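You operate a simulated robot arm through the tools that you are given. There is no shell and no other tool.

The job below is to be done with a simulated two-armed robot. You get a single attempt, and the scene is never put back.

JOB
Fill the white jug to Half from the Lot 57 small tub and tip it into the steel bowl.
Fine: tub and jug go back; stand the bowl on the grey mat. Set down upright: what you pick out, white jug.

The check looks at the end state, three seconds after you hand in, the way a careful person would. Anything else that was tipped, shoved, dropped, spilled or broken makes it a failure.

ROBOT AND FRAMES
Two 7-joint arms with two-finger grippers on one trunk, hanging from a carriage that runs on a gantry, over the field with the corners [-25, 608], [-289, -644], [2353, -1201], [2617, 51] (x, y) and turns from -6.004 to 6.004 rad about z. Base frame: it is fixed where the carriage stands at the start and does not move with it; the origin is on the floor, on the carriage's upright axis, x ahead of it, y to its left, z up. Lengths are in mm, angles in rad, forces in N, time in s.
The left shoulder is at the start at [40, 158, 1177], the right one opposite. With the tool pointing down near the work surface each hand reaches from about 160 to 600 mm from the robot's upright axis, wherever it stands, measured 20 degrees to its own side. Places, roughly: big tub [2750, 0, 750]; grey mat on the table [2900, -500, 800]; small tub [3000, -250, 1000]; steel bowl [2750, -500, 750]; white jug [2500, -250, 1000]. Payload 1.96 kg a hand.
Tool frame (each hand has its own): the origin (TCP) lies between the finger pads and is the grasp point; the fingertips stand 20 mm ahead of it; z points along the fingers, y is the line along which they close. The gripper opens to 72 mm. The gripper's body begins 38 mm behind the TCP.
Orientation is that of the tool frame in the base frame, as a unit quaternion [x, y, z, w]. With the fingers straight down and closing along the base's y, the tool's x points along the base's -x, its y along +y and its z along -z.

CONTROLS
- The arms move only by the tool play_rows. It takes "left_increments", "right_increments" or both (then of equal length, played together; a hand with none holds still); each is a list of rows, each an object of numbers (a shift or turn left out is 0, a gripper value left out holds the last): "grip": the finger opening in mm, from 0 to 72; "tx", "ty", "tz": the shift along the tool's x, y, z in mm; "rx", "ry", "rz": the turn, a rotation vector about the tool's x, y, z in rad. In form: [{"grip": .., "tx": .., "ty": .., "tz": .., "rx": .., "ry": .., "rz": ..}, ...]. A call has 1 to 20 rows; each row shifts and turns the commanded pose from where the row before left it, along the tool's axes as they then stand. Rows are played at 5 a second. More than 50 mm and 0.15 rad between two rows, or a gripper value outside its range, and nothing of the call is played. A pose out of reach is approached as far as the arm can. The call stops where the force on the tool passes 40 N (or 10 N more than at its start, if that is more) or the arm is blocked; 0.2 s more then pass. Each finger travels about 45 mm/s and halts on what it meets, pressing with about 31 N; the grip force reading is that of the motor and also rises with nothing between the fingers. The clock runs only during rows and for 0.2 s after the last one: add rows that do not move to give the fingers time. The reply holds the time, the measured pose of the TCP, the force on the tool along the base axes, the opening and the grip force, in the units named above and with some noise, with the torque about the TCP (base axes, N m) and any sound that the robot's microphone picked up, and new pictures: "views" is both (left out), scene, wrist or none (wrist: the cameras of the hands that moved).
- Cameras (640 x 400 px; columns grow to the right, rows downward): "scene" is now at [238.3, 11.6, 1550.7]; the picture's right is [0.16, -0.99, 0.00], its down [-0.72, -0.11, -0.69] and it looks along [0.68, 0.11, -0.73] (base axes); focal length 273 px, centre (320, 200). "left" rides on the left gripper at [71, -19, -82] in its tool frame; the picture's right is [0.26, 0.97, 0.00], its down [-0.67, 0.18, -0.72] and it looks along [-0.69, 0.19, 0.70] (tool axes); focal length 280 px, centre (320, 200). "right" rides on the right gripper at [71, 19, -82] in its tool frame; the picture's right is [-0.26, 0.96, 0.00], its down [-0.67, -0.18, -0.72] and it looks along [-0.69, -0.19, 0.70] (tool axes); focal length 280 px, centre (320, 200).
- lift_body(by): slides the trunk up (or, below 0, down) by that many mm; the arms and the scene camera ride with it, the base frame stays. It gives what a move gives, with no picture.
- base_move(legs): drives the robot by 1 to 6 legs, each [ahead, left, turn to the left] in mm, mm and rad, along the robot's own axes; the way and the turn of a leg run together, so that a leg with both is an arc; at most 1500 mm and 3.142 rad a leg. The arms and the cameras ride along, it lands a little off, and it stops where it bumps. It keeps to its track: a leg is cut to what the track allows. It gives what a move gives, and a new picture of the scene camera.
- turn_head(pan, tilt): turns the head with the scene camera to pan (to the left, within 1.501 rad either way) and tilt (down, from -0.506 to 1.204), counted from straight ahead of the robot. It gives what a move gives, and a new picture of the scene camera.
- probe_pixels(camera, pixels): there is no depth. For up to 12 entries [column, row, z] of the newest picture of that camera ("zoom" is the newest enlarged one), the place [x, y] in the base frame at which the ray of that pixel passes the height z, good to about 3 mm. It takes no simulated time.
- close_up(camera, box): a new picture of the part [left, top, right, bottom] of that camera's present view, enlarged. It takes no simulated time.
- hand_in(): hands the job in; it is judged then, once.

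Leave the grippers open and the arms clear of the work at the hand-in unless told otherwise.

The tools are called by a JSON object that holds its "api" and its "payload". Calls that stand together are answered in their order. play_rows: Moves the arms, as the interface text tells. Its arguments: {"type":"object","properties":{"left_increments":{"type":"array","items":{"type":"object","properties":{"grip":{"type":"number"},"tx":{"type":"number"},"ty":{"type":"number"},"tz":{"type":"number"},"rx":{"type":"number"},"ry":{"type":"number"},"rz":{"type":"number"}}}},"right_increments":{"type":"array","items":{"type":"object","properties":{"grip":{"type":"number"},"tx":{"type":"number"},"ty":{"type":"number"},"tz":{"type":"number"},"rx":{"type":"number"},"ry":{"type":"number"},"rz":{"type":"number"}}}},"views":{"type":"string","enum":["both","scene","wrist","none"]}},"required":[]} The other tools are called the same way: lift_body (by) slides the trunk up or down; base_move (legs) drives the base; turn_head (pan, tilt) turns the head that bears the scene camera; probe_pixels (camera, pixels) gives the place at which the rays of pixels pass given heights; close_up (camera, box) takes an enlarged picture of a part of a camera's view; hand_in () hands the job in.

At the start:

```text
t: 0.0
left_tcp_pos: [398.9, 149.5, 1051.4]
left_ee_rot: [0.0, 1.0, 0.0, 0.0]
left_ft_force: [0.3, 0.1, 0.2]
left_torque: [0.02, 0.03, 0.0]
left_finger_gap: 72.0
left_gripper_force: 0.0
right_tcp_pos: [392.1, -162.3, 1044.1]
right_ee_rot: [0.001, 1.0, 0.001, 0.0]
right_ft_force: [0.2, 0.7, 0.6]
right_torque: [0.0, 0.01, 0.0]
right_finger_gap: 72.2
right_gripper_force: 0.1
trunk travel left (down, up): [-500.0, 340.0]
robot x, y, heading: [0.3, -1.6, 0.0]
head pan, tilt: [0.157, 0.812]
```

scene: 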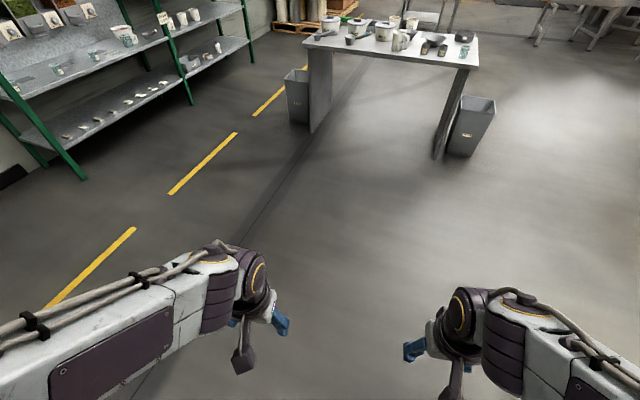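
right: 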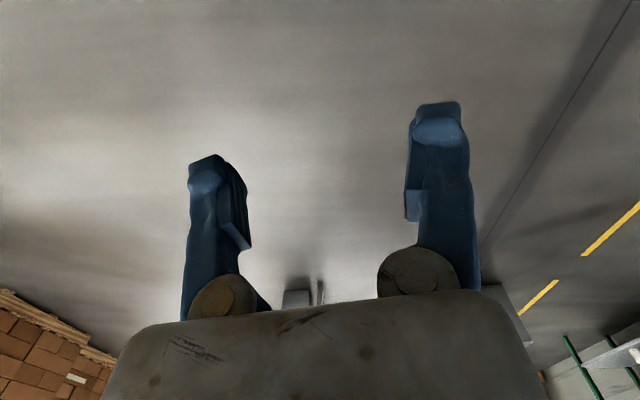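
left: 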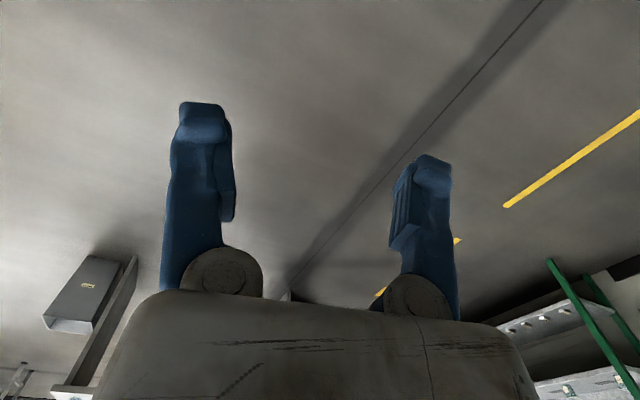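

I see a table ahead with containers on it (around columns 300–480, rows 10–70), a green-framed shelf on the left with many items. First I'll enlarge the table and the shelf to see them.

{"api": "close_up", "payload": {"camera": "scene", "box": [290, 0, 490, 125]}}

{"api": "close_up", "payload": {"camera": "scene", "box": [0, 0, 260, 160]}}

```text
3.20 times, centred on (390, 62) of scene
```

zoom: 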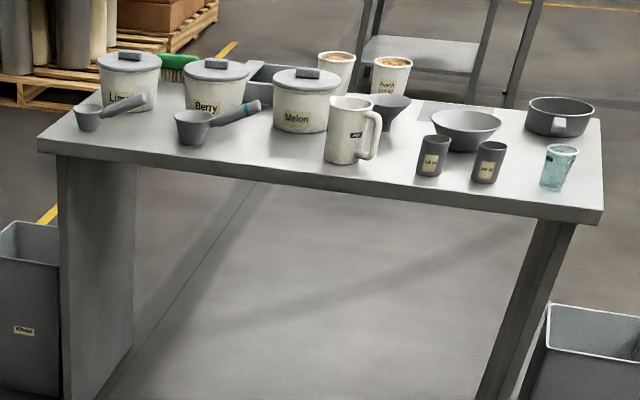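

```text
2.46 times, centred on (130, 80) of scene
```

zoom: 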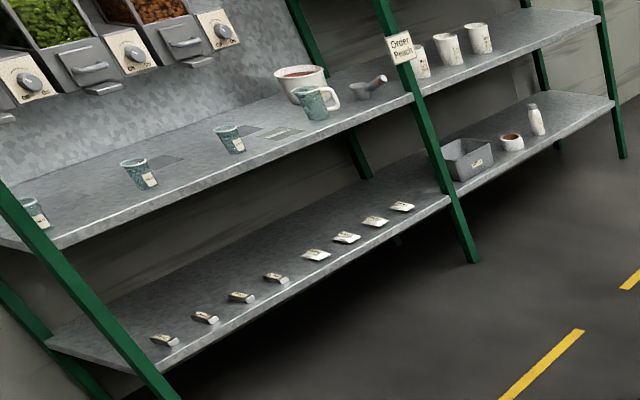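

The table carries lidded tubs (Li…, Berry, Melon), a white jug, small labelled tubs at the back, grey cups and bowls. I'll measure the table edge corners at plausible heights before driving.

{"api": "close_up", "payload": {"camera": "scene", "box": [290, 0, 490, 125]}}

{"api": "probe_pixels", "payload": {"camera": "scene", "pixels": [[302, 43, 800], [478, 65, 800], [302, 43, 700], [478, 65, 700], [476, 36, 800], [310, 131, 0], [433, 158, 0], [302, 43, 900], [478, 65, 900]]}}

```text
3.20 times, centred on (390, 62) of scene
```

zoom: 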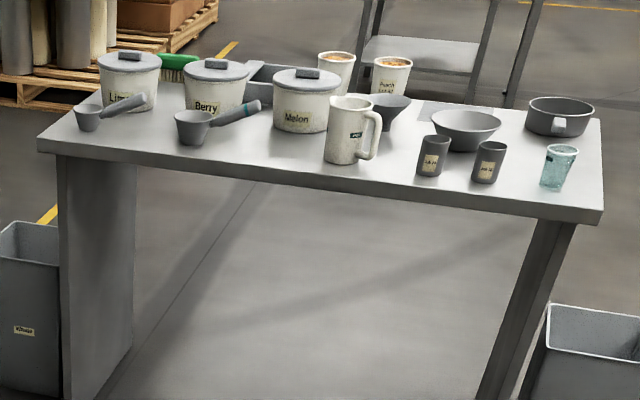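

```text
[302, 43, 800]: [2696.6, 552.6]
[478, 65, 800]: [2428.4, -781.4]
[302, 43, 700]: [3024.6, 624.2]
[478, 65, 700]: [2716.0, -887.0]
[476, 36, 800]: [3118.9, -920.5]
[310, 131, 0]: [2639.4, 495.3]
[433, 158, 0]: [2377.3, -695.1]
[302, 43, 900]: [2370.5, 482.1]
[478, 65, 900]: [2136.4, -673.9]
```

Table top reads about z≈800, front edge running from about (2697,552) to (2428,-781), i.e. turned about -0.2 rad. I'll turn the robot -0.2 rad and drive ahead about 1750 mm to look from nearer.

{"api": "base_move", "payload": {"legs": [[0, 0, -0.2], [1500, 0, 0], [250, 0, 0]]}}

{"api": "turn_head", "payload": {"pan": 0.0, "tilt": 0.65}}

```text
t: 9.7
left_tcp_pos: [2145.0, -278.5, 1051.5]
left_ee_rot: [0.097, 0.995, 0.0, 0.0]
left_ft_force: [0.3, -0.7, 0.4]
left_torque: [0.01, 0.0, 0.02]
left_finger_gap: 72.1
left_gripper_force: 0.1
right_tcp_pos: [2079.2, -581.8, 1043.4]
right_ee_rot: [0.098, 0.995, 0.0, 0.0]
right_ft_force: [0.0, 0.4, -0.5]
right_torque: [0.0, 0.02, -0.04]
right_finger_gap: 72.0
right_gripper_force: 0.1
trunk travel left (down, up): [-500.0, 340.0]
robot x, y, heading: [1728.9, -344.4, -0.192]
head pan, tilt: [0.157, 0.812]
```

scene: 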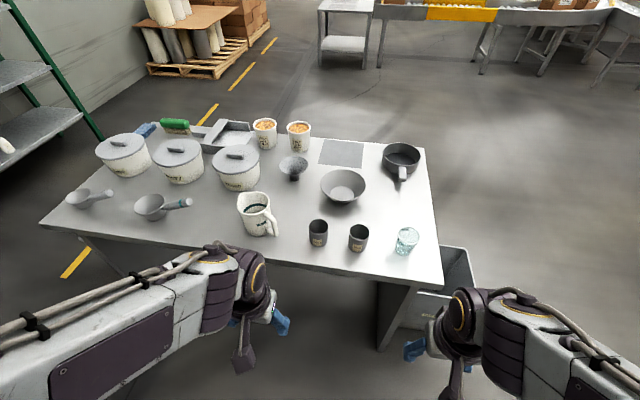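

```text
t: 10.4
left_tcp_pos: [2143.7, -277.5, 1051.6]
left_ee_rot: [0.098, 0.995, 0.0, 0.0]
left_ft_force: [-0.3, 0.5, -0.1]
left_torque: [0.02, 0.0, 0.01]
left_finger_gap: 71.9
left_gripper_force: 0.1
right_tcp_pos: [2079.1, -580.8, 1042.8]
right_ee_rot: [0.099, 0.995, 0.0, 0.0]
right_ft_force: [0.7, -0.2, -0.1]
right_torque: [-0.01, -0.01, 0.04]
right_finger_gap: 71.9
right_gripper_force: 0.1
trunk travel left (down, up): [-500.0, 340.0]
robot x, y, heading: [1725.7, -352.5, -0.195]
head pan, tilt: [0.0, 0.649]
```

scene: 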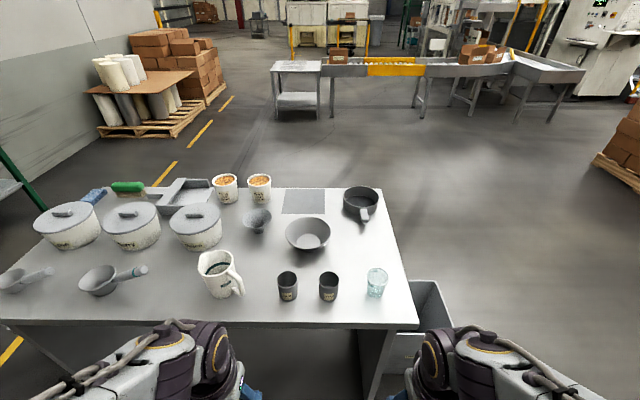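

Now enlarge: small tubs at (224,187) & (259,187), the jug at (220,273), and bowls.

{"api": "close_up", "payload": {"camera": "scene", "box": [190, 160, 300, 229]}}

{"api": "close_up", "payload": {"camera": "scene", "box": [180, 235, 290, 304]}}

{"api": "close_up", "payload": {"camera": "scene", "box": [270, 175, 420, 310]}}

{"api": "close_up", "payload": {"camera": "scene", "box": [0, 165, 230, 310]}}

```text
5.80 times, centred on (245, 194) of scene
```

zoom: 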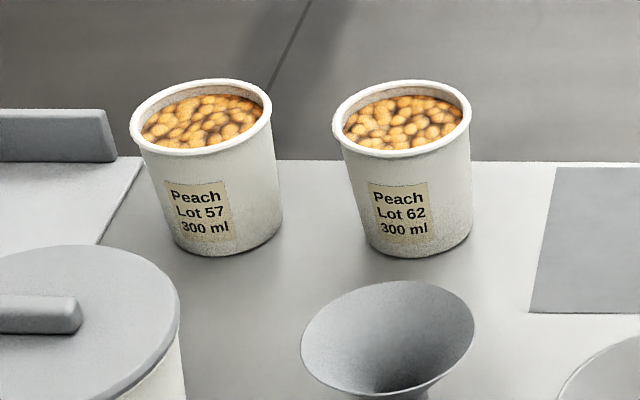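

```text
5.80 times, centred on (235, 270) of scene
```

zoom: 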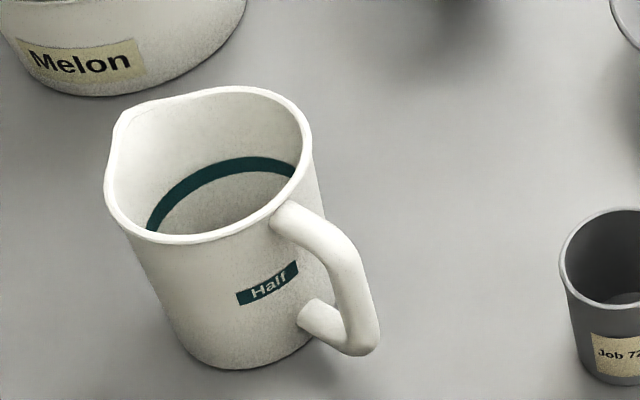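

```text
2.96 times, centred on (345, 242) of scene
```

zoom: 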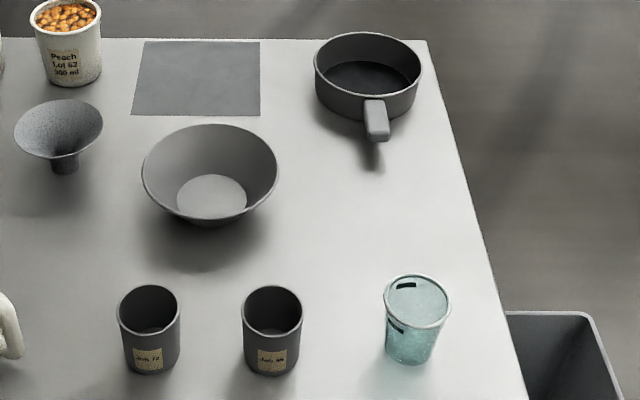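

```text
2.76 times, centred on (115, 238) of scene
```

zoom: 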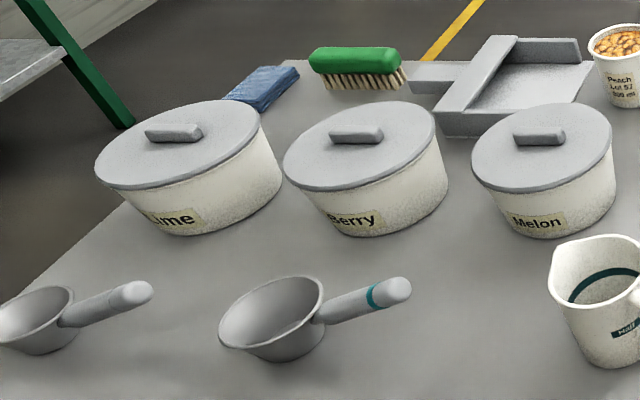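

Lot 57 is the left one of the two small open tubs (around (224,187)); the jug has a dark "Half" band inside. I'll probe positions of tub, jug, mat, bowl.

{"api": "probe_pixels", "payload": {"camera": "scene", "pixels": [[411, 325, 800], [383, 189, 800], [303, 201, 800], [309, 250, 800], [225, 203, 800], [213, 180, 900], [237, 180, 900], [222, 298, 800], [227, 184, 900], [261, 203, 800], [285, 213, 800], [324, 214, 800]]}}

{"api": "probe_pixels", "payload": {"camera": "scene", "pixels": [[199, 263, 950], [234, 263, 950], [290, 234, 850], [331, 234, 850], [287, 189, 800], [324, 189, 800], [288, 300, 800], [328, 300, 800], [376, 297, 800], [259, 233, 800], [361, 215, 800], [196, 249, 800]]}}

```text
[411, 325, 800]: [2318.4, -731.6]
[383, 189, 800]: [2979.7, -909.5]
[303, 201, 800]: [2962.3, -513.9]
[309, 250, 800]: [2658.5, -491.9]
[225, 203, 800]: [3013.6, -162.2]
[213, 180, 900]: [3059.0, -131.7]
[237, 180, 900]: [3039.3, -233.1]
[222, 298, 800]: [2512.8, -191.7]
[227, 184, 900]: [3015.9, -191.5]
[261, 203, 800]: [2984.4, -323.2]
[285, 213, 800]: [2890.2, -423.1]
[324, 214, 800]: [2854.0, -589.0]
```

```text
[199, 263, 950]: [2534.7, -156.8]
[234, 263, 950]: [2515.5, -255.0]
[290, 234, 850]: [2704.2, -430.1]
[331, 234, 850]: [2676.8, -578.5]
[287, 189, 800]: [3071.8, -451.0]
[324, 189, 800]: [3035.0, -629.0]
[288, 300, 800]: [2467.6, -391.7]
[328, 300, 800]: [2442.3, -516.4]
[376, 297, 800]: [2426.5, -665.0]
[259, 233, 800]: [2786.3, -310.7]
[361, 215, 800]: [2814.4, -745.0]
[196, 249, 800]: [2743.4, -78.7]
```

To fix heights I'll lift the trunk 250 mm and look again for parallax.

{"api": "lift_body", "payload": {"by": 250}}

{"api": "turn_head", "payload": {"pan": 0.0, "tilt": 0.8}}

```text
t: 12.9
left_tcp_pos: [2143.9, -278.1, 1302.2]
left_ee_rot: [0.099, 0.995, 0.001, 0.0]
left_ft_force: [0.1, -0.9, -0.3]
left_torque: [0.01, 0.01, 0.01]
left_finger_gap: 71.8
left_gripper_force: 0.0
right_tcp_pos: [2078.3, -581.2, 1293.6]
right_ee_rot: [0.098, 0.995, 0.0, 0.0]
right_ft_force: [0.9, 0.6, -0.7]
right_torque: [-0.03, 0.04, -0.03]
right_finger_gap: 71.7
right_gripper_force: 0.0
trunk travel left (down, up): [-750.0, 90.0]
robot x, y, heading: [1723.6, -348.6, -0.196]
head pan, tilt: [0.0, 0.649]
```

```text
t: 13.6
left_tcp_pos: [2143.8, -277.7, 1302.1]
left_ee_rot: [0.098, 0.995, 0.0, 0.0]
left_ft_force: [-0.5, 0.2, -0.9]
left_torque: [0.01, 0.05, 0.01]
left_finger_gap: 71.9
left_gripper_force: 0.1
right_tcp_pos: [2079.1, -581.7, 1293.3]
right_ee_rot: [0.098, 0.995, 0.0, 0.001]
right_ft_force: [0.4, -0.1, 0.3]
right_torque: [-0.01, -0.02, 0.03]
right_finger_gap: 71.9
right_gripper_force: 0.0
trunk travel left (down, up): [-750.0, 90.0]
robot x, y, heading: [1728.7, -348.7, -0.196]
head pan, tilt: [0.0, 0.799]
```

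scene: 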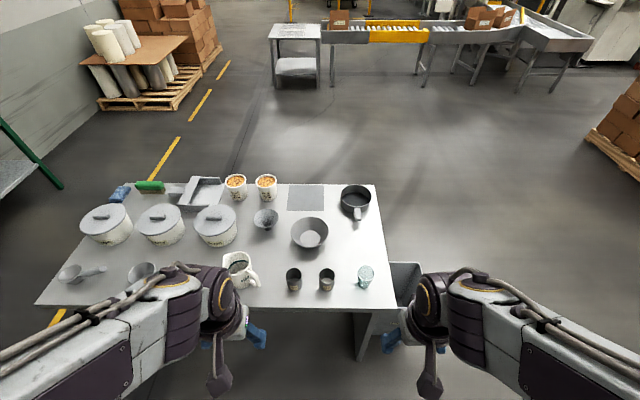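

I'll enlarge the table region in this higher view to pick pixels accurately.

{"api": "close_up", "payload": {"camera": "scene", "box": [180, 160, 340, 260]}}

{"api": "close_up", "payload": {"camera": "scene", "box": [210, 210, 410, 335]}}

```text
4.00 times, centred on (260, 210) of scene
```

zoom: 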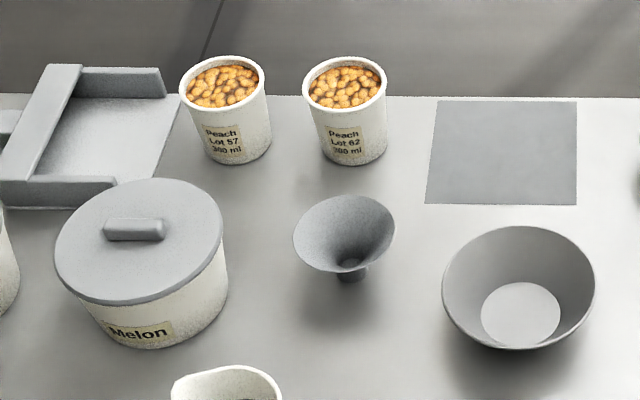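

```text
3.20 times, centred on (310, 272) of scene
```

zoom: 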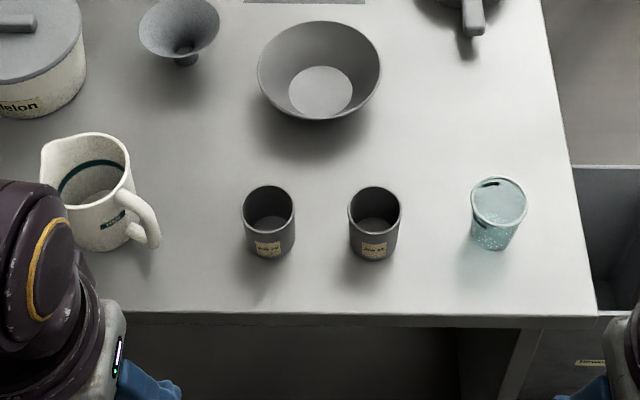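

Now probing mat corners and table edge in this view at several heights, to triangulate against the earlier view.

{"api": "probe_pixels", "payload": {"camera": "scene", "pixels": [[286.5, 210.75, 800], [324.25, 211.25, 800], [290, 185.25, 800], [324.25, 185.5, 800], [286.5, 210.75, 850], [324.25, 211.25, 850], [290, 185.25, 850], [324.25, 185.5, 850], [396.5, 308, 800], [396.5, 308, 850], [293, 290, 850], [327, 291, 850]]}}

```text
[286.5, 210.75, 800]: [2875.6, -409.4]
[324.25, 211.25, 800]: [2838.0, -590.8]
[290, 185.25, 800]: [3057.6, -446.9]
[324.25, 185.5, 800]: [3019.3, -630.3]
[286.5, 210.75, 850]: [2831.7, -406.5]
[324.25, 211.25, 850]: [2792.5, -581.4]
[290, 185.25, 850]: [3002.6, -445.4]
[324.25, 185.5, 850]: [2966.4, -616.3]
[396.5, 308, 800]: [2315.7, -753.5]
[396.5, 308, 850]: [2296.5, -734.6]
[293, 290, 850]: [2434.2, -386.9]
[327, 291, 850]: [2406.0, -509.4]
```

Triangulating the two views: table top is at z≈850. Mat centre ≈ (2898,-512). I'll drive nearer (350 ahead, 200 left) with the arms well above the table, then look down at the jug and tubs.

{"api": "base_move", "payload": {"legs": [[0, 200, 0], [350, 0, 0]]}}

{"api": "turn_head", "payload": {"pan": 0.0, "tilt": 0.9}}

```text
t: 17.1
left_tcp_pos: [2527.5, -152.6, 1302.0]
left_ee_rot: [0.099, 0.995, 0.0, 0.0]
left_ft_force: [0.2, 0.0, 0.4]
left_torque: [0.02, -0.05, 0.01]
left_finger_gap: 71.9
left_gripper_force: 0.1
right_tcp_pos: [2460.2, -455.0, 1292.3]
right_ee_rot: [0.1, 0.995, 0.0, 0.0]
right_ft_force: [-0.3, 0.0, 0.7]
right_torque: [0.0, 0.0, -0.05]
right_finger_gap: 72.4
right_gripper_force: 0.0
trunk travel left (down, up): [-750.0, 90.0]
robot x, y, heading: [2106.2, -214.5, -0.199]
head pan, tilt: [0.0, 0.799]
```

scene: 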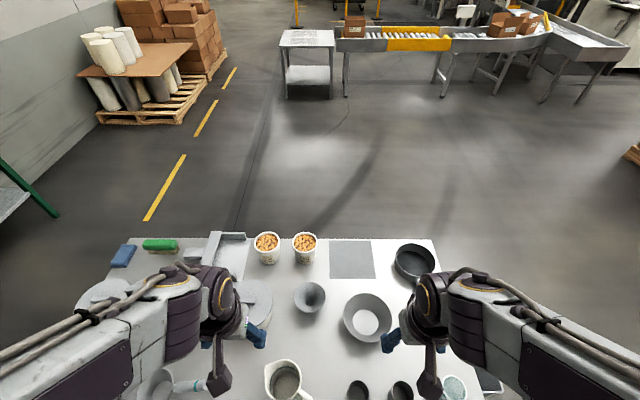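

```text
t: 17.8
left_tcp_pos: [2527.8, -152.7, 1302.7]
left_ee_rot: [0.101, 0.995, 0.0, 0.0]
left_ft_force: [0.5, 0.0, 0.2]
left_torque: [0.0, 0.02, -0.02]
left_finger_gap: 71.7
left_gripper_force: 0.0
right_tcp_pos: [2460.5, -455.5, 1293.6]
right_ee_rot: [0.101, 0.995, 0.0, 0.0]
right_ft_force: [-0.5, -0.2, -0.3]
right_torque: [0.01, -0.02, -0.03]
right_finger_gap: 71.9
right_gripper_force: 0.1
trunk travel left (down, up): [-750.0, 90.0]
robot x, y, heading: [2104.6, -219.5, -0.194]
head pan, tilt: [0.0, 0.901]
```

scene: 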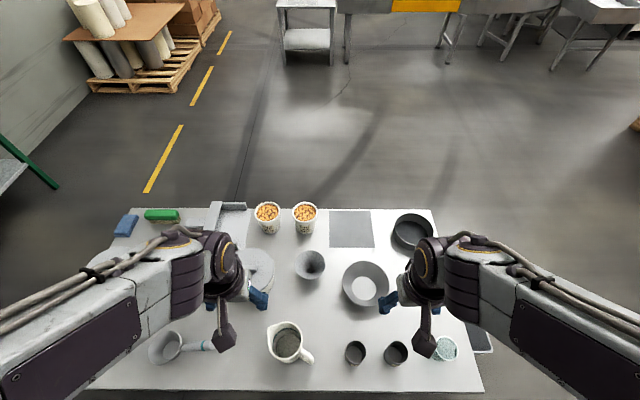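

I'll zoom on the jug and tubs in this steeper view, and also view the wrist cameras.

{"api": "close_up", "payload": {"camera": "scene", "box": [250, 305, 330, 375]}}

{"api": "close_up", "payload": {"camera": "scene", "box": [240, 190, 336, 250]}}

{"api": "close_up", "payload": {"camera": "scene", "box": [280, 200, 440, 320]}}

{"api": "close_up", "payload": {"camera": "left", "box": [0, 0, 640, 400]}}

{"api": "close_up", "payload": {"camera": "right", "box": [0, 0, 640, 400]}}

```text
5.71 times, centred on (290, 340) of scene
```

zoom: 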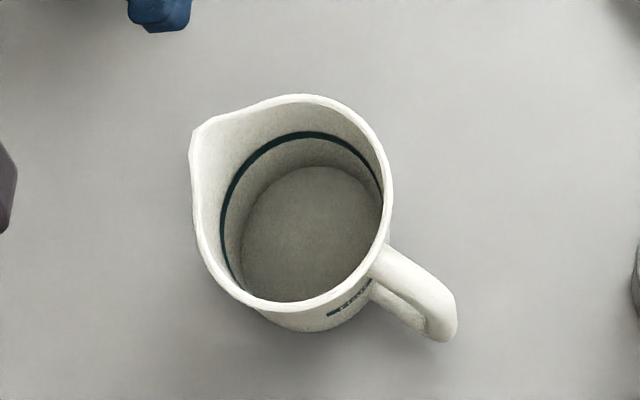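

```text
6.67 times, centred on (288, 220) of scene
```

zoom: 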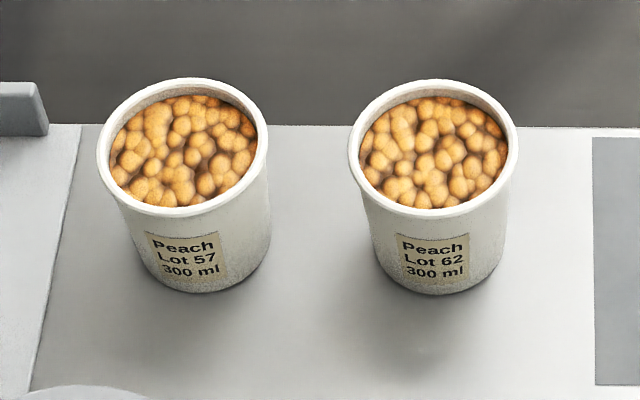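

```text
3.33 times, centred on (360, 260) of scene
```

zoom: 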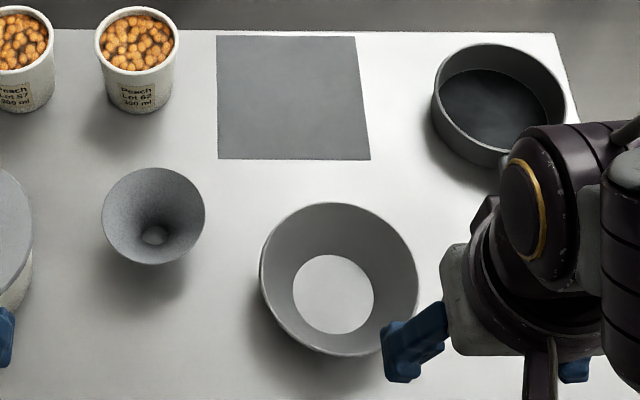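

```text
1.00 times, centred on (320, 200) of left (not enlarged: the box is as wide or as high as the picture)
```

zoom: 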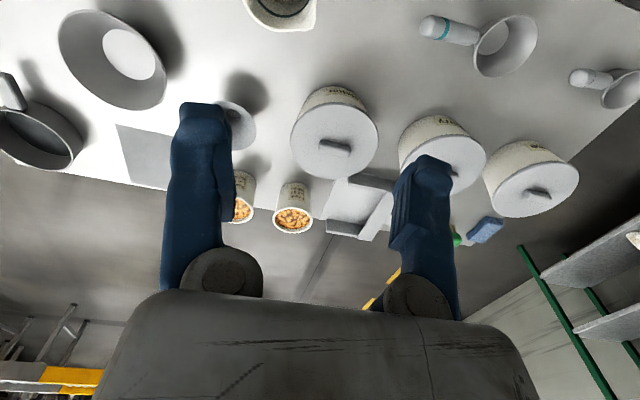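

```text
1.00 times, centred on (320, 200) of right (not enlarged: the box is as wide or as high as the picture)
```

zoom: 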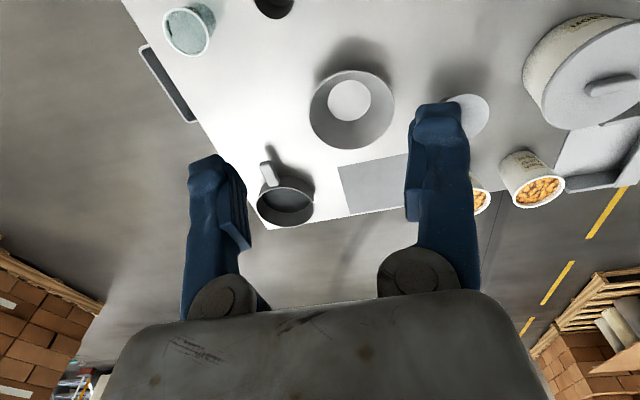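

Probing the jug rim, handle and the tub rim/base in this view at several heights to triangulate.

{"api": "probe_pixels", "payload": {"camera": "scene", "pixels": [[285.3, 340.5, 950], [285.3, 340.5, 1000], [267.3, 212.0, 900], [267.3, 212.0, 950], [270.7, 233.8, 850], [311, 362, 950], [311, 362, 900], [302, 349, 970], [267.8, 340, 980], [302.8, 340, 980], [254.6, 212, 945], [280.2, 212, 945]]}}

{"api": "probe_pixels", "payload": {"camera": "scene", "pixels": [[330, 210.5, 850], [371, 211, 850], [375, 247, 850], [330, 248, 850], [366, 289, 900], [366, 289, 950], [380, 288, 850], [366, 296, 850], [358, 283, 900], [406, 283, 900], [310, 269, 950], [280.5, 233, 850]]}}

```text
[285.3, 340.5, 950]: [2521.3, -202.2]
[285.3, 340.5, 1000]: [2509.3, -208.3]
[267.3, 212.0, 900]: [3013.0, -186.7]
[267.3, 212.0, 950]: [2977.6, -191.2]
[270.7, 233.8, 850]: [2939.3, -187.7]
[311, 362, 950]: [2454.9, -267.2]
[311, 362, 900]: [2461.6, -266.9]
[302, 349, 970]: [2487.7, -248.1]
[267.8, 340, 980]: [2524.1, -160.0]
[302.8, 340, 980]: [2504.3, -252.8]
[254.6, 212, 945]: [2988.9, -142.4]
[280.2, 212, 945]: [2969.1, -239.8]
```

```text
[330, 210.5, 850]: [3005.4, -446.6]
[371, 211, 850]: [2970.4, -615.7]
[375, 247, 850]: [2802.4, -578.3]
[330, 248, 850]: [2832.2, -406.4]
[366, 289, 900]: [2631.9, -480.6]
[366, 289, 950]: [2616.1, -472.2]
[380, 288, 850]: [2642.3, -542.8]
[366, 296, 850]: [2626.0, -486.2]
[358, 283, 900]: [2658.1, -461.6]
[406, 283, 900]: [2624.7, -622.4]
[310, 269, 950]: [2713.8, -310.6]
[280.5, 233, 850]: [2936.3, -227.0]
```

Triangulated so far: jug rim centre ≈ (2521,-202,950), handle pointing toward about (2458,-267); Lot 57 tub rim centre ≈ (2985,-190,940), rim ≈100 mm wide (too wide to span, so I'll pinch walls at the rim); bowl rim centre ≈ (2649,-487,903), ≈160 mm wide; mat centre ≈ (2902,-512). I'll first put the empty bowl on the mat with the right hand, so I drive slightly right and ahead.

{"api": "base_move", "payload": {"legs": [[0, -95, 0], [143, 0, 0]]}}

{"api": "turn_head", "payload": {"pan": -0.1, "tilt": 1.05}}

```text
t: 19.9
left_tcp_pos: [2649.0, -273.8, 1302.7]
left_ee_rot: [0.099, 0.995, 0.0, 0.0]
left_ft_force: [0.8, -0.5, -0.8]
left_torque: [0.01, -0.02, 0.03]
left_finger_gap: 72.0
left_gripper_force: 0.1
right_tcp_pos: [2582.2, -577.5, 1294.4]
right_ee_rot: [0.099, 0.995, 0.0, -0.001]
right_ft_force: [-0.3, -0.1, 0.0]
right_torque: [-0.01, -0.02, 0.0]
right_finger_gap: 72.0
right_gripper_force: 0.1
trunk travel left (down, up): [-750.0, 90.0]
robot x, y, heading: [2228.1, -339.9, -0.197]
head pan, tilt: [0.0, 0.901]
```

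scene: 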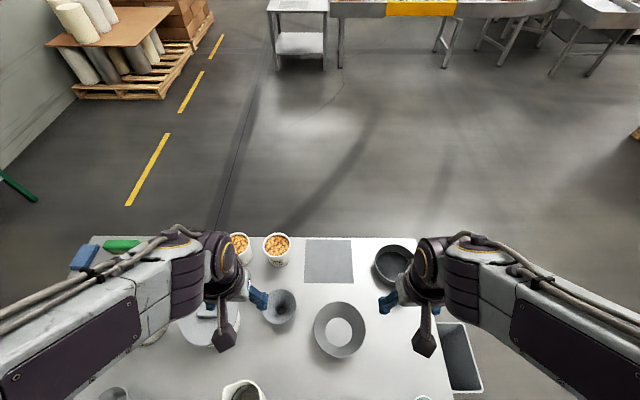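

```text
t: 20.6
left_tcp_pos: [2648.1, -273.2, 1301.8]
left_ee_rot: [0.1, 0.995, 0.0, 0.0]
left_ft_force: [1.4, 0.4, -0.2]
left_torque: [0.03, 0.03, -0.01]
left_finger_gap: 72.0
left_gripper_force: 0.0
right_tcp_pos: [2581.6, -576.0, 1293.6]
right_ee_rot: [0.1, 0.995, 0.0, 0.0]
right_ft_force: [0.3, 0.7, 0.1]
right_torque: [-0.01, 0.0, 0.0]
right_finger_gap: 72.1
right_gripper_force: 0.1
trunk travel left (down, up): [-750.0, 90.0]
robot x, y, heading: [2228.2, -339.8, -0.196]
head pan, tilt: [-0.099, 1.051]
```

scene: 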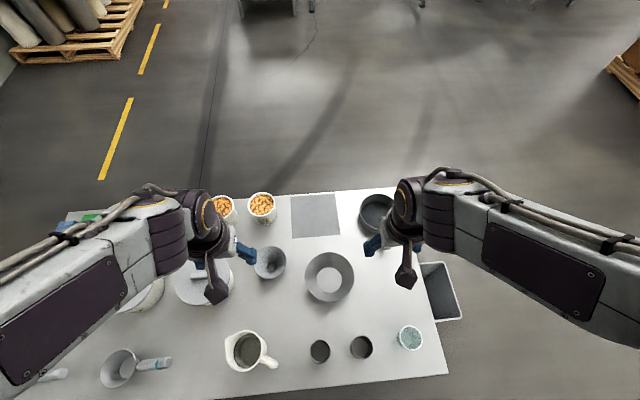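

Good overview. Zoom on bowl and mat to refine the bowl rim position.

{"api": "close_up", "payload": {"camera": "scene", "box": [280, 185, 376, 245]}}

{"api": "close_up", "payload": {"camera": "scene", "box": [282, 245, 378, 305]}}

```text
6.67 times, centred on (328, 215) of scene
```

zoom: 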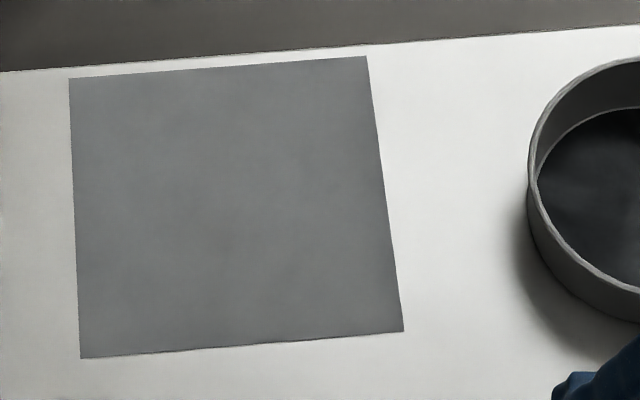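

```text
6.67 times, centred on (330, 275) of scene
```

zoom: 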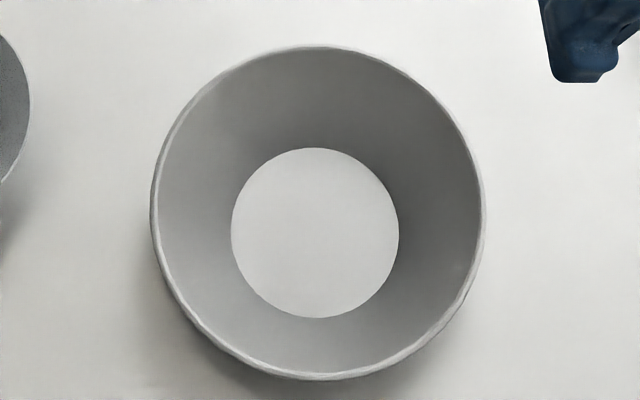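

{"api": "probe_pixels", "payload": {"camera": "zoom", "pixels": [[317.5, 213.5, 903], [150, 215, 903], [485, 215, 903], [317.5, 47, 903], [317.5, 380, 903], [315, 233, 853], [231, 233, 853], [399, 233, 853], [317.5, 213.5, 913], [315, 233, 863]]}}

{"api": "probe_pixels", "payload": {"camera": "scene", "pixels": [[290.3, 196.7, 850], [335.2, 193.5, 850], [340.5, 234.8, 850], [292.1, 238.7, 850], [223, 197, 940], [247, 352, 950]]}}

```text
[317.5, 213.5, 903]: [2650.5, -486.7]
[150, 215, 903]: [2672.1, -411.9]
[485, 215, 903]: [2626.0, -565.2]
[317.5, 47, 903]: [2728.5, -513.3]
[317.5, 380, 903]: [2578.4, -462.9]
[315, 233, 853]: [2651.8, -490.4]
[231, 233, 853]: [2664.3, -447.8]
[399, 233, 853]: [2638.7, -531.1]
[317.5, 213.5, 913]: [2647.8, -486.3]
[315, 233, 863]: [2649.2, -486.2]
```

```text
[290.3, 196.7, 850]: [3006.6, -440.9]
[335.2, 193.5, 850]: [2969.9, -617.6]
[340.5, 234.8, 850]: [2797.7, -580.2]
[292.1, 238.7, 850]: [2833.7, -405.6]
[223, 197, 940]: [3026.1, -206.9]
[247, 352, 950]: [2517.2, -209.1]
```

Bowl rim centre confirmed at about (2650,-487,903), radius 80, base radius 43, wall leaning ≈36°. I'll lower the trunk 150 mm, then bring the right hand to the right of the bowl and tilt it inward to match the wall.

{"api": "lift_body", "payload": {"by": -150}}

{"api": "play_rows", "payload": {"right_increments": [{"tx": -12.5, "ty": -4.9, "tz": 46.4, "grip": 30}, {"tx": -12.5, "ty": -4.9, "tz": 46.4}, {"tx": -12.5, "ty": -4.9, "tz": 46.4}, {"tx": -12.5, "ty": -4.9, "tz": 36.4}, {"rx": -0.125}, {"rx": -0.125}, {"rx": -0.125}, {"rx": -0.125}, {"rx": -0.125}, {}], "views": "both"}}

```text
t: 22.3
left_tcp_pos: [2647.4, -273.9, 1152.4]
left_ee_rot: [0.099, 0.995, 0.0, 0.001]
left_ft_force: [0.0, 0.3, 0.7]
left_torque: [0.01, -0.02, 0.01]
left_finger_gap: 72.3
left_gripper_force: 0.1
right_tcp_pos: [2581.5, -577.4, 1143.6]
right_ee_rot: [0.1, 0.995, 0.0, 0.001]
right_ft_force: [-1.5, 0.9, -0.5]
right_torque: [0.01, 0.02, 0.01]
right_finger_gap: 72.3
right_gripper_force: 0.2
trunk travel left (down, up): [-600.0, 240.0]
robot x, y, heading: [2231.1, -339.4, -0.199]
head pan, tilt: [-0.099, 1.051]
```

```text
t: 24.5
left_tcp_pos: [2648.6, -274.9, 1151.3]
left_ee_rot: [0.1, 0.995, 0.0, 0.0]
left_ft_force: [0.2, 0.1, -0.2]
left_torque: [0.01, 0.03, -0.03]
left_finger_gap: 71.9
left_gripper_force: 0.1
right_tcp_pos: [2625.8, -607.5, 967.8]
right_ee_rot: [0.094, 0.947, 0.307, 0.031]
right_ft_force: [1.0, -0.9, -0.5]
right_torque: [-0.03, 0.0, 0.02]
right_finger_gap: 29.9
right_gripper_force: 0.0
trunk travel left (down, up): [-600.0, 240.0]
robot x, y, heading: [2229.6, -339.9, -0.196]
head pan, tilt: [-0.099, 1.051]
```

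scene: 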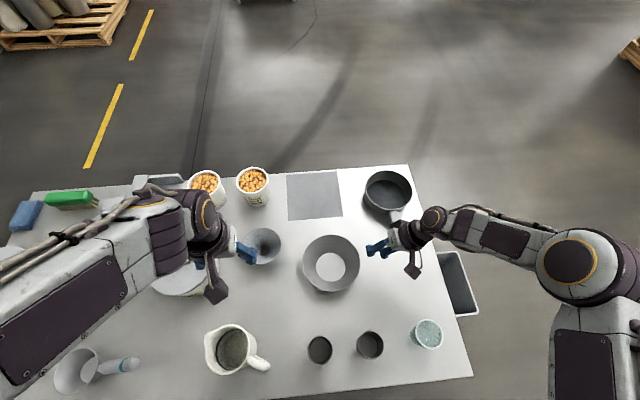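
right: 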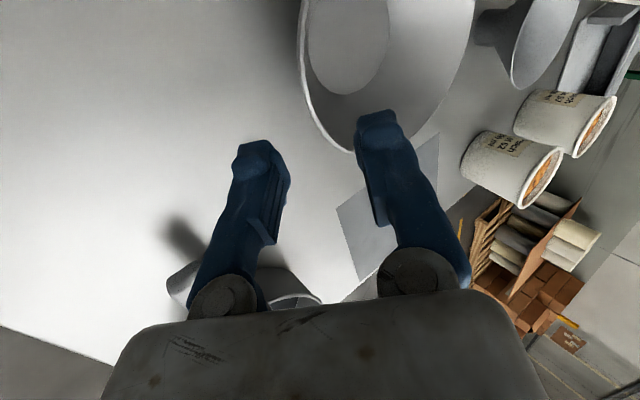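

The hand is tilted well. The rim lies between the finger lines; I advance 70 mm along the fingers with a −3.6 mm side correction and check.

{"api": "play_rows", "payload": {"right_increments": [{"ty": -3.6, "tz": 25}, {"tz": 25}, {"tz": 20}, {}], "views": "both"}}

{"api": "close_up", "payload": {"camera": "scene", "box": [290, 210, 450, 310]}}

```text
t: 25.5
left_tcp_pos: [2647.5, -273.3, 1151.9]
left_ee_rot: [0.1, 0.995, 0.0, 0.0]
left_ft_force: [-1.2, 0.6, -0.2]
left_torque: [-0.01, 0.0, 0.0]
left_finger_gap: 72.0
left_gripper_force: 0.0
right_tcp_pos: [2634.3, -569.2, 909.1]
right_ee_rot: [0.095, 0.947, 0.306, 0.03]
right_ft_force: [-0.1, -0.4, 0.7]
right_torque: [0.03, 0.0, -0.03]
right_finger_gap: 30.0
right_gripper_force: 0.0
trunk travel left (down, up): [-600.0, 240.0]
robot x, y, heading: [2225.6, -341.0, -0.199]
head pan, tilt: [-0.099, 1.051]
```

scene: 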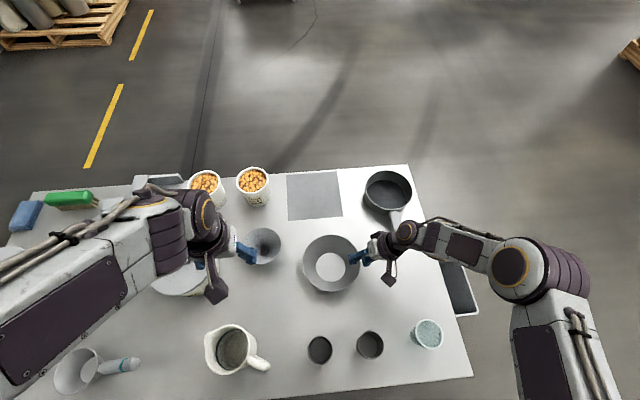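
right: 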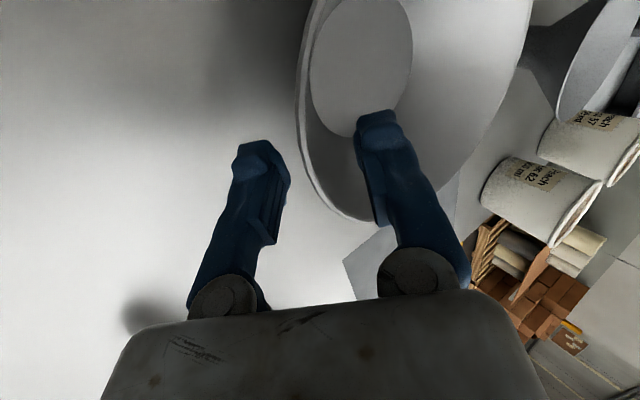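

```text
4.00 times, centred on (370, 260) of scene
```

zoom: 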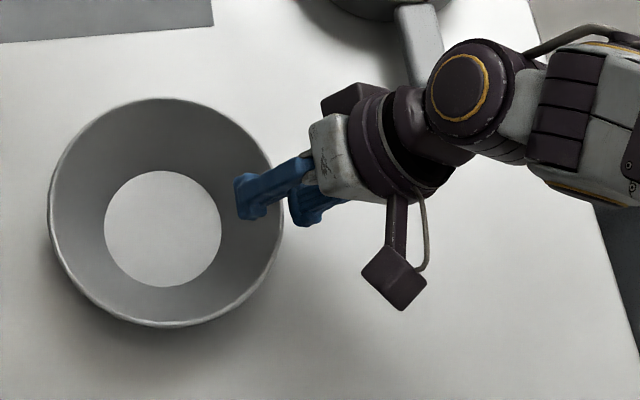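

The fingers straddle the rim. Advance 19 mm more, then close slowly.

{"api": "play_rows", "payload": {"right_increments": [{"tz": 10}, {"tz": 9}, {}, {"grip": 15}, {"grip": 6}, {"grip": 0}, {}, {}, {}], "views": "both"}}

{"api": "close_up", "payload": {"camera": "scene", "box": [290, 210, 450, 310]}}

```text
t: 27.5
left_tcp_pos: [2647.8, -273.6, 1151.8]
left_ee_rot: [0.099, 0.995, 0.0, 0.0]
left_ft_force: [0.0, -0.7, 0.2]
left_torque: [-0.04, 0.01, 0.04]
left_finger_gap: 72.0
left_gripper_force: 0.0
right_tcp_pos: [2636.1, -558.3, 892.8]
right_ee_rot: [0.094, 0.947, 0.307, 0.03]
right_ft_force: [0.1, 2.5, 3.8]
right_torque: [0.33, 0.17, -0.06]
right_finger_gap: 6.0
right_gripper_force: 30.8
trunk travel left (down, up): [-600.0, 240.0]
robot x, y, heading: [2228.1, -342.0, -0.199]
head pan, tilt: [-0.099, 1.051]
```

scene: 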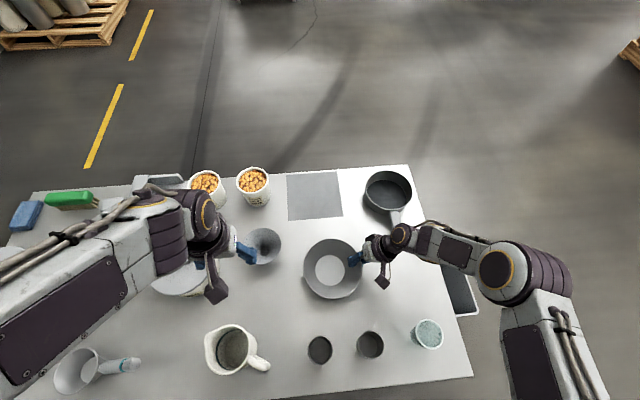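
right: 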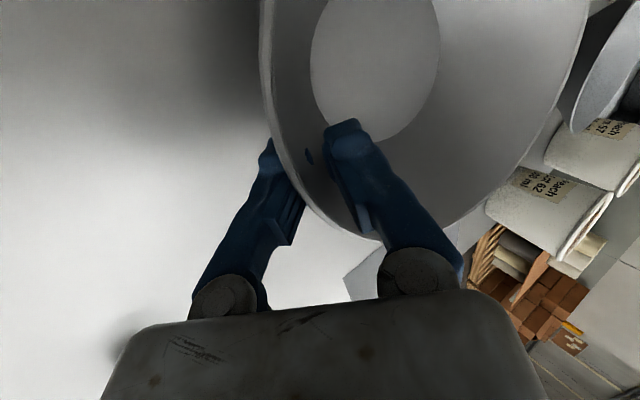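

```text
4.00 times, centred on (370, 260) of scene
```

zoom: 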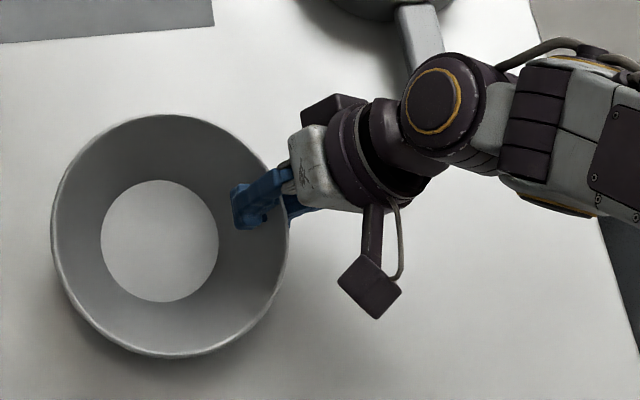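

Grip holds (gap 6 mm, 30.8 N). Now lift straight up 60 mm in small rows (up = +0.587 y, −0.811 z of the tool).

{"api": "play_rows", "payload": {"right_increments": [{"ty": 5.9, "tz": -8.1}, {"ty": 5.9, "tz": -8.1}, {"ty": 11.7, "tz": -16.2}, {"ty": 11.7, "tz": -16.2}, {}], "views": "both"}}

{"api": "close_up", "payload": {"camera": "scene", "box": [290, 210, 450, 310]}}

```text
t: 28.7
left_tcp_pos: [2647.3, -273.4, 1151.5]
left_ee_rot: [0.099, 0.995, 0.0, 0.0]
left_ft_force: [-0.6, 0.2, 0.0]
left_torque: [-0.03, 0.01, 0.02]
left_finger_gap: 72.1
left_gripper_force: 0.0
right_tcp_pos: [2635.6, -557.3, 954.9]
right_ee_rot: [0.095, 0.947, 0.306, 0.03]
right_ft_force: [0.3, 0.3, -0.9]
right_torque: [-0.1, 0.01, 0.03]
right_finger_gap: 5.8
right_gripper_force: 31.2
trunk travel left (down, up): [-600.0, 240.0]
robot x, y, heading: [2227.3, -342.8, -0.198]
head pan, tilt: [-0.099, 1.051]
```

scene: 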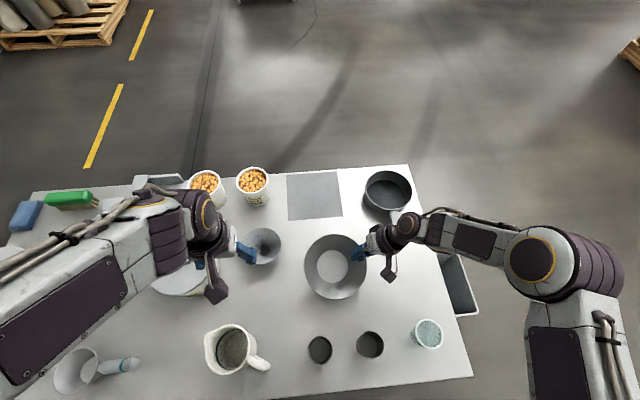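
right: 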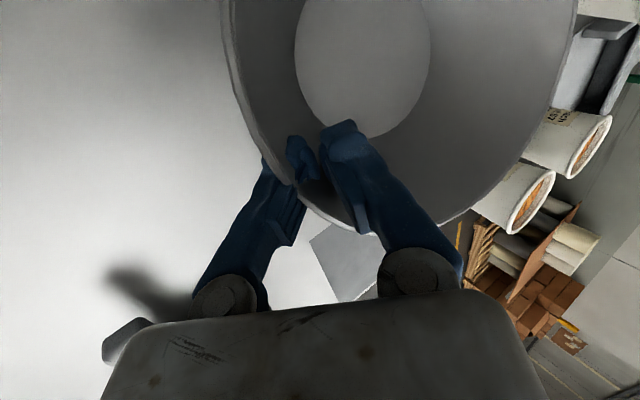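

```text
4.00 times, centred on (370, 260) of scene
```

zoom: 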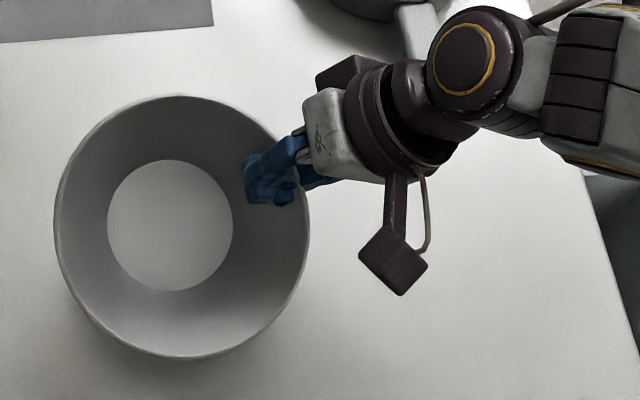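

The bowl is held and level. Probe its present centre (scene (335.5,266.5) at rim height ≈965) to compute the drive to the mat.

{"api": "probe_pixels", "payload": {"camera": "scene", "pixels": [[335.5, 266.5, 965], [303.8, 266.5, 965], [367.5, 266.5, 965], [336, 234, 965], [336, 299.5, 965], [332.5, 266.7, 915], [286.5, 174.5, 850], [335, 171, 850], [342, 216, 850], [288.5, 220.5, 850]]}}

```text
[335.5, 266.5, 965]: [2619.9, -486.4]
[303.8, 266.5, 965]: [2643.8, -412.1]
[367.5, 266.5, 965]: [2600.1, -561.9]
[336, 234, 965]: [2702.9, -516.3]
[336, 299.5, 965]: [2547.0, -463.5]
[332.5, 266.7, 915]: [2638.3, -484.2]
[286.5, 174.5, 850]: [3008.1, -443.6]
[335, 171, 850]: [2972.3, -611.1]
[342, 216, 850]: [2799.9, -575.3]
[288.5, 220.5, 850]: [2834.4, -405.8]
```

The bowl seems tipped about 15° toward me (base centre now level with the rim centre in the picture, before it was lower). I'll counter-rotate about the tool y in two small rows and look.

{"api": "play_rows", "payload": {"right_increments": [{"ry": 0.12}, {"ry": 0.12}, {}], "views": "both"}}

{"api": "close_up", "payload": {"camera": "scene", "box": [290, 210, 450, 310]}}

```text
t: 29.5
left_tcp_pos: [2648.9, -273.4, 1151.8]
left_ee_rot: [0.099, 0.995, 0.0, 0.0]
left_ft_force: [0.1, 0.3, -0.4]
left_torque: [-0.03, -0.05, -0.01]
left_finger_gap: 72.1
left_gripper_force: 0.1
right_tcp_pos: [2636.5, -557.8, 954.8]
right_ee_rot: [0.057, 0.943, 0.316, -0.084]
right_ft_force: [0.2, -0.1, -1.1]
right_torque: [-0.05, -0.03, -0.03]
right_finger_gap: 6.0
right_gripper_force: 31.1
trunk travel left (down, up): [-600.0, 240.0]
robot x, y, heading: [2229.7, -338.9, -0.196]
head pan, tilt: [-0.099, 1.051]
```

scene: 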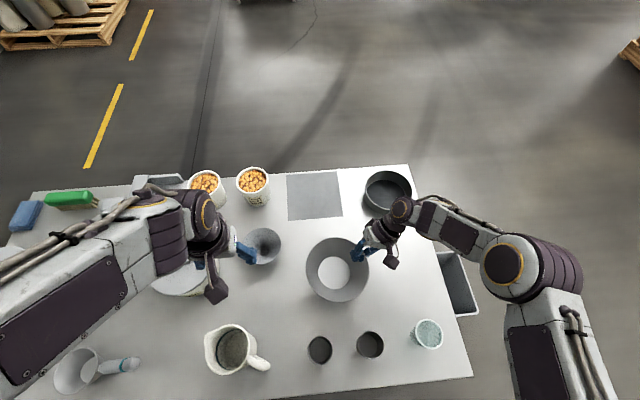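
right: 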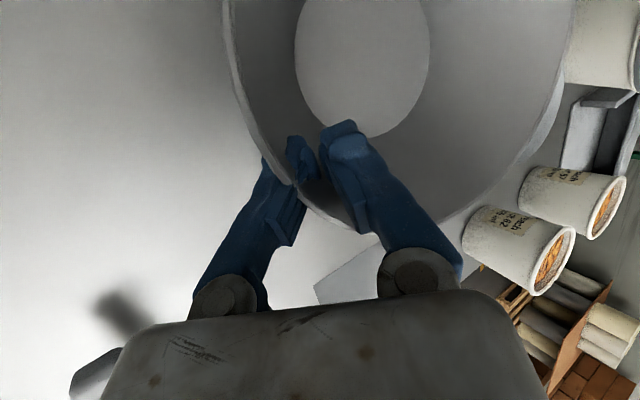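

```text
4.00 times, centred on (370, 260) of scene
```

zoom: 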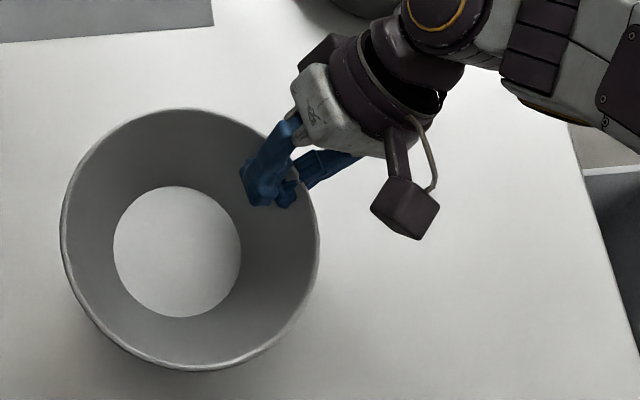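

Better. A small further correction (rx +0.08, ry +0.05), then re-probe.

{"api": "play_rows", "payload": {"right_increments": [{"rx": 0.08}, {"ry": 0.05}, {}], "views": "scene"}}

{"api": "close_up", "payload": {"camera": "scene", "box": [290, 210, 450, 310]}}

```text
t: 30.3
left_tcp_pos: [2646.4, -273.5, 1152.1]
left_ee_rot: [0.099, 0.995, 0.0, 0.0]
left_ft_force: [0.8, 0.1, -0.3]
left_torque: [0.05, -0.04, -0.01]
left_finger_gap: 71.9
left_gripper_force: 0.1
right_tcp_pos: [2635.8, -557.7, 953.7]
right_ee_rot: [0.047, 0.953, 0.277, -0.11]
right_ft_force: [0.0, -0.1, -0.8]
right_torque: [-0.08, -0.04, -0.03]
right_finger_gap: 6.0
right_gripper_force: 31.1
trunk travel left (down, up): [-600.0, 240.0]
robot x, y, heading: [2229.3, -341.3, -0.194]
head pan, tilt: [-0.099, 1.051]
```

scene: 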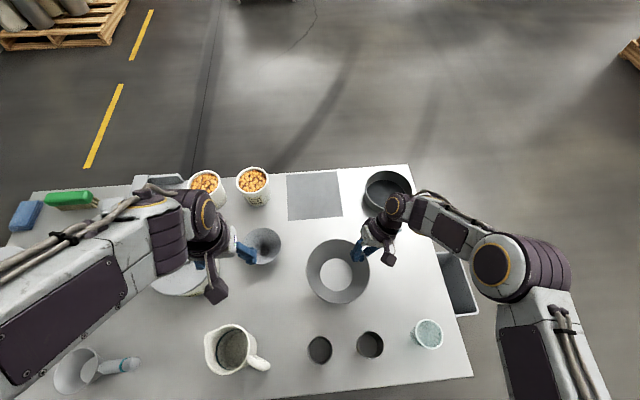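

```text
4.00 times, centred on (370, 260) of scene
```

zoom: 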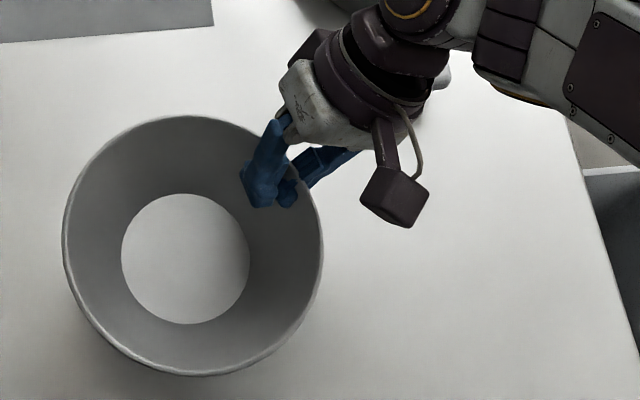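

Level enough. Probe the bowl's centre now.

{"api": "probe_pixels", "payload": {"camera": "scene", "pixels": [[338.25, 271.5, 963], [336.25, 274.5, 913], [305.5, 271.5, 963], [370.7, 271.5, 963]]}}

```text
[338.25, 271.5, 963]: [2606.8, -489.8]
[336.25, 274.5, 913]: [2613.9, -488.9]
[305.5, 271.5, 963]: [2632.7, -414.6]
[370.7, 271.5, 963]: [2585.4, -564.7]
```

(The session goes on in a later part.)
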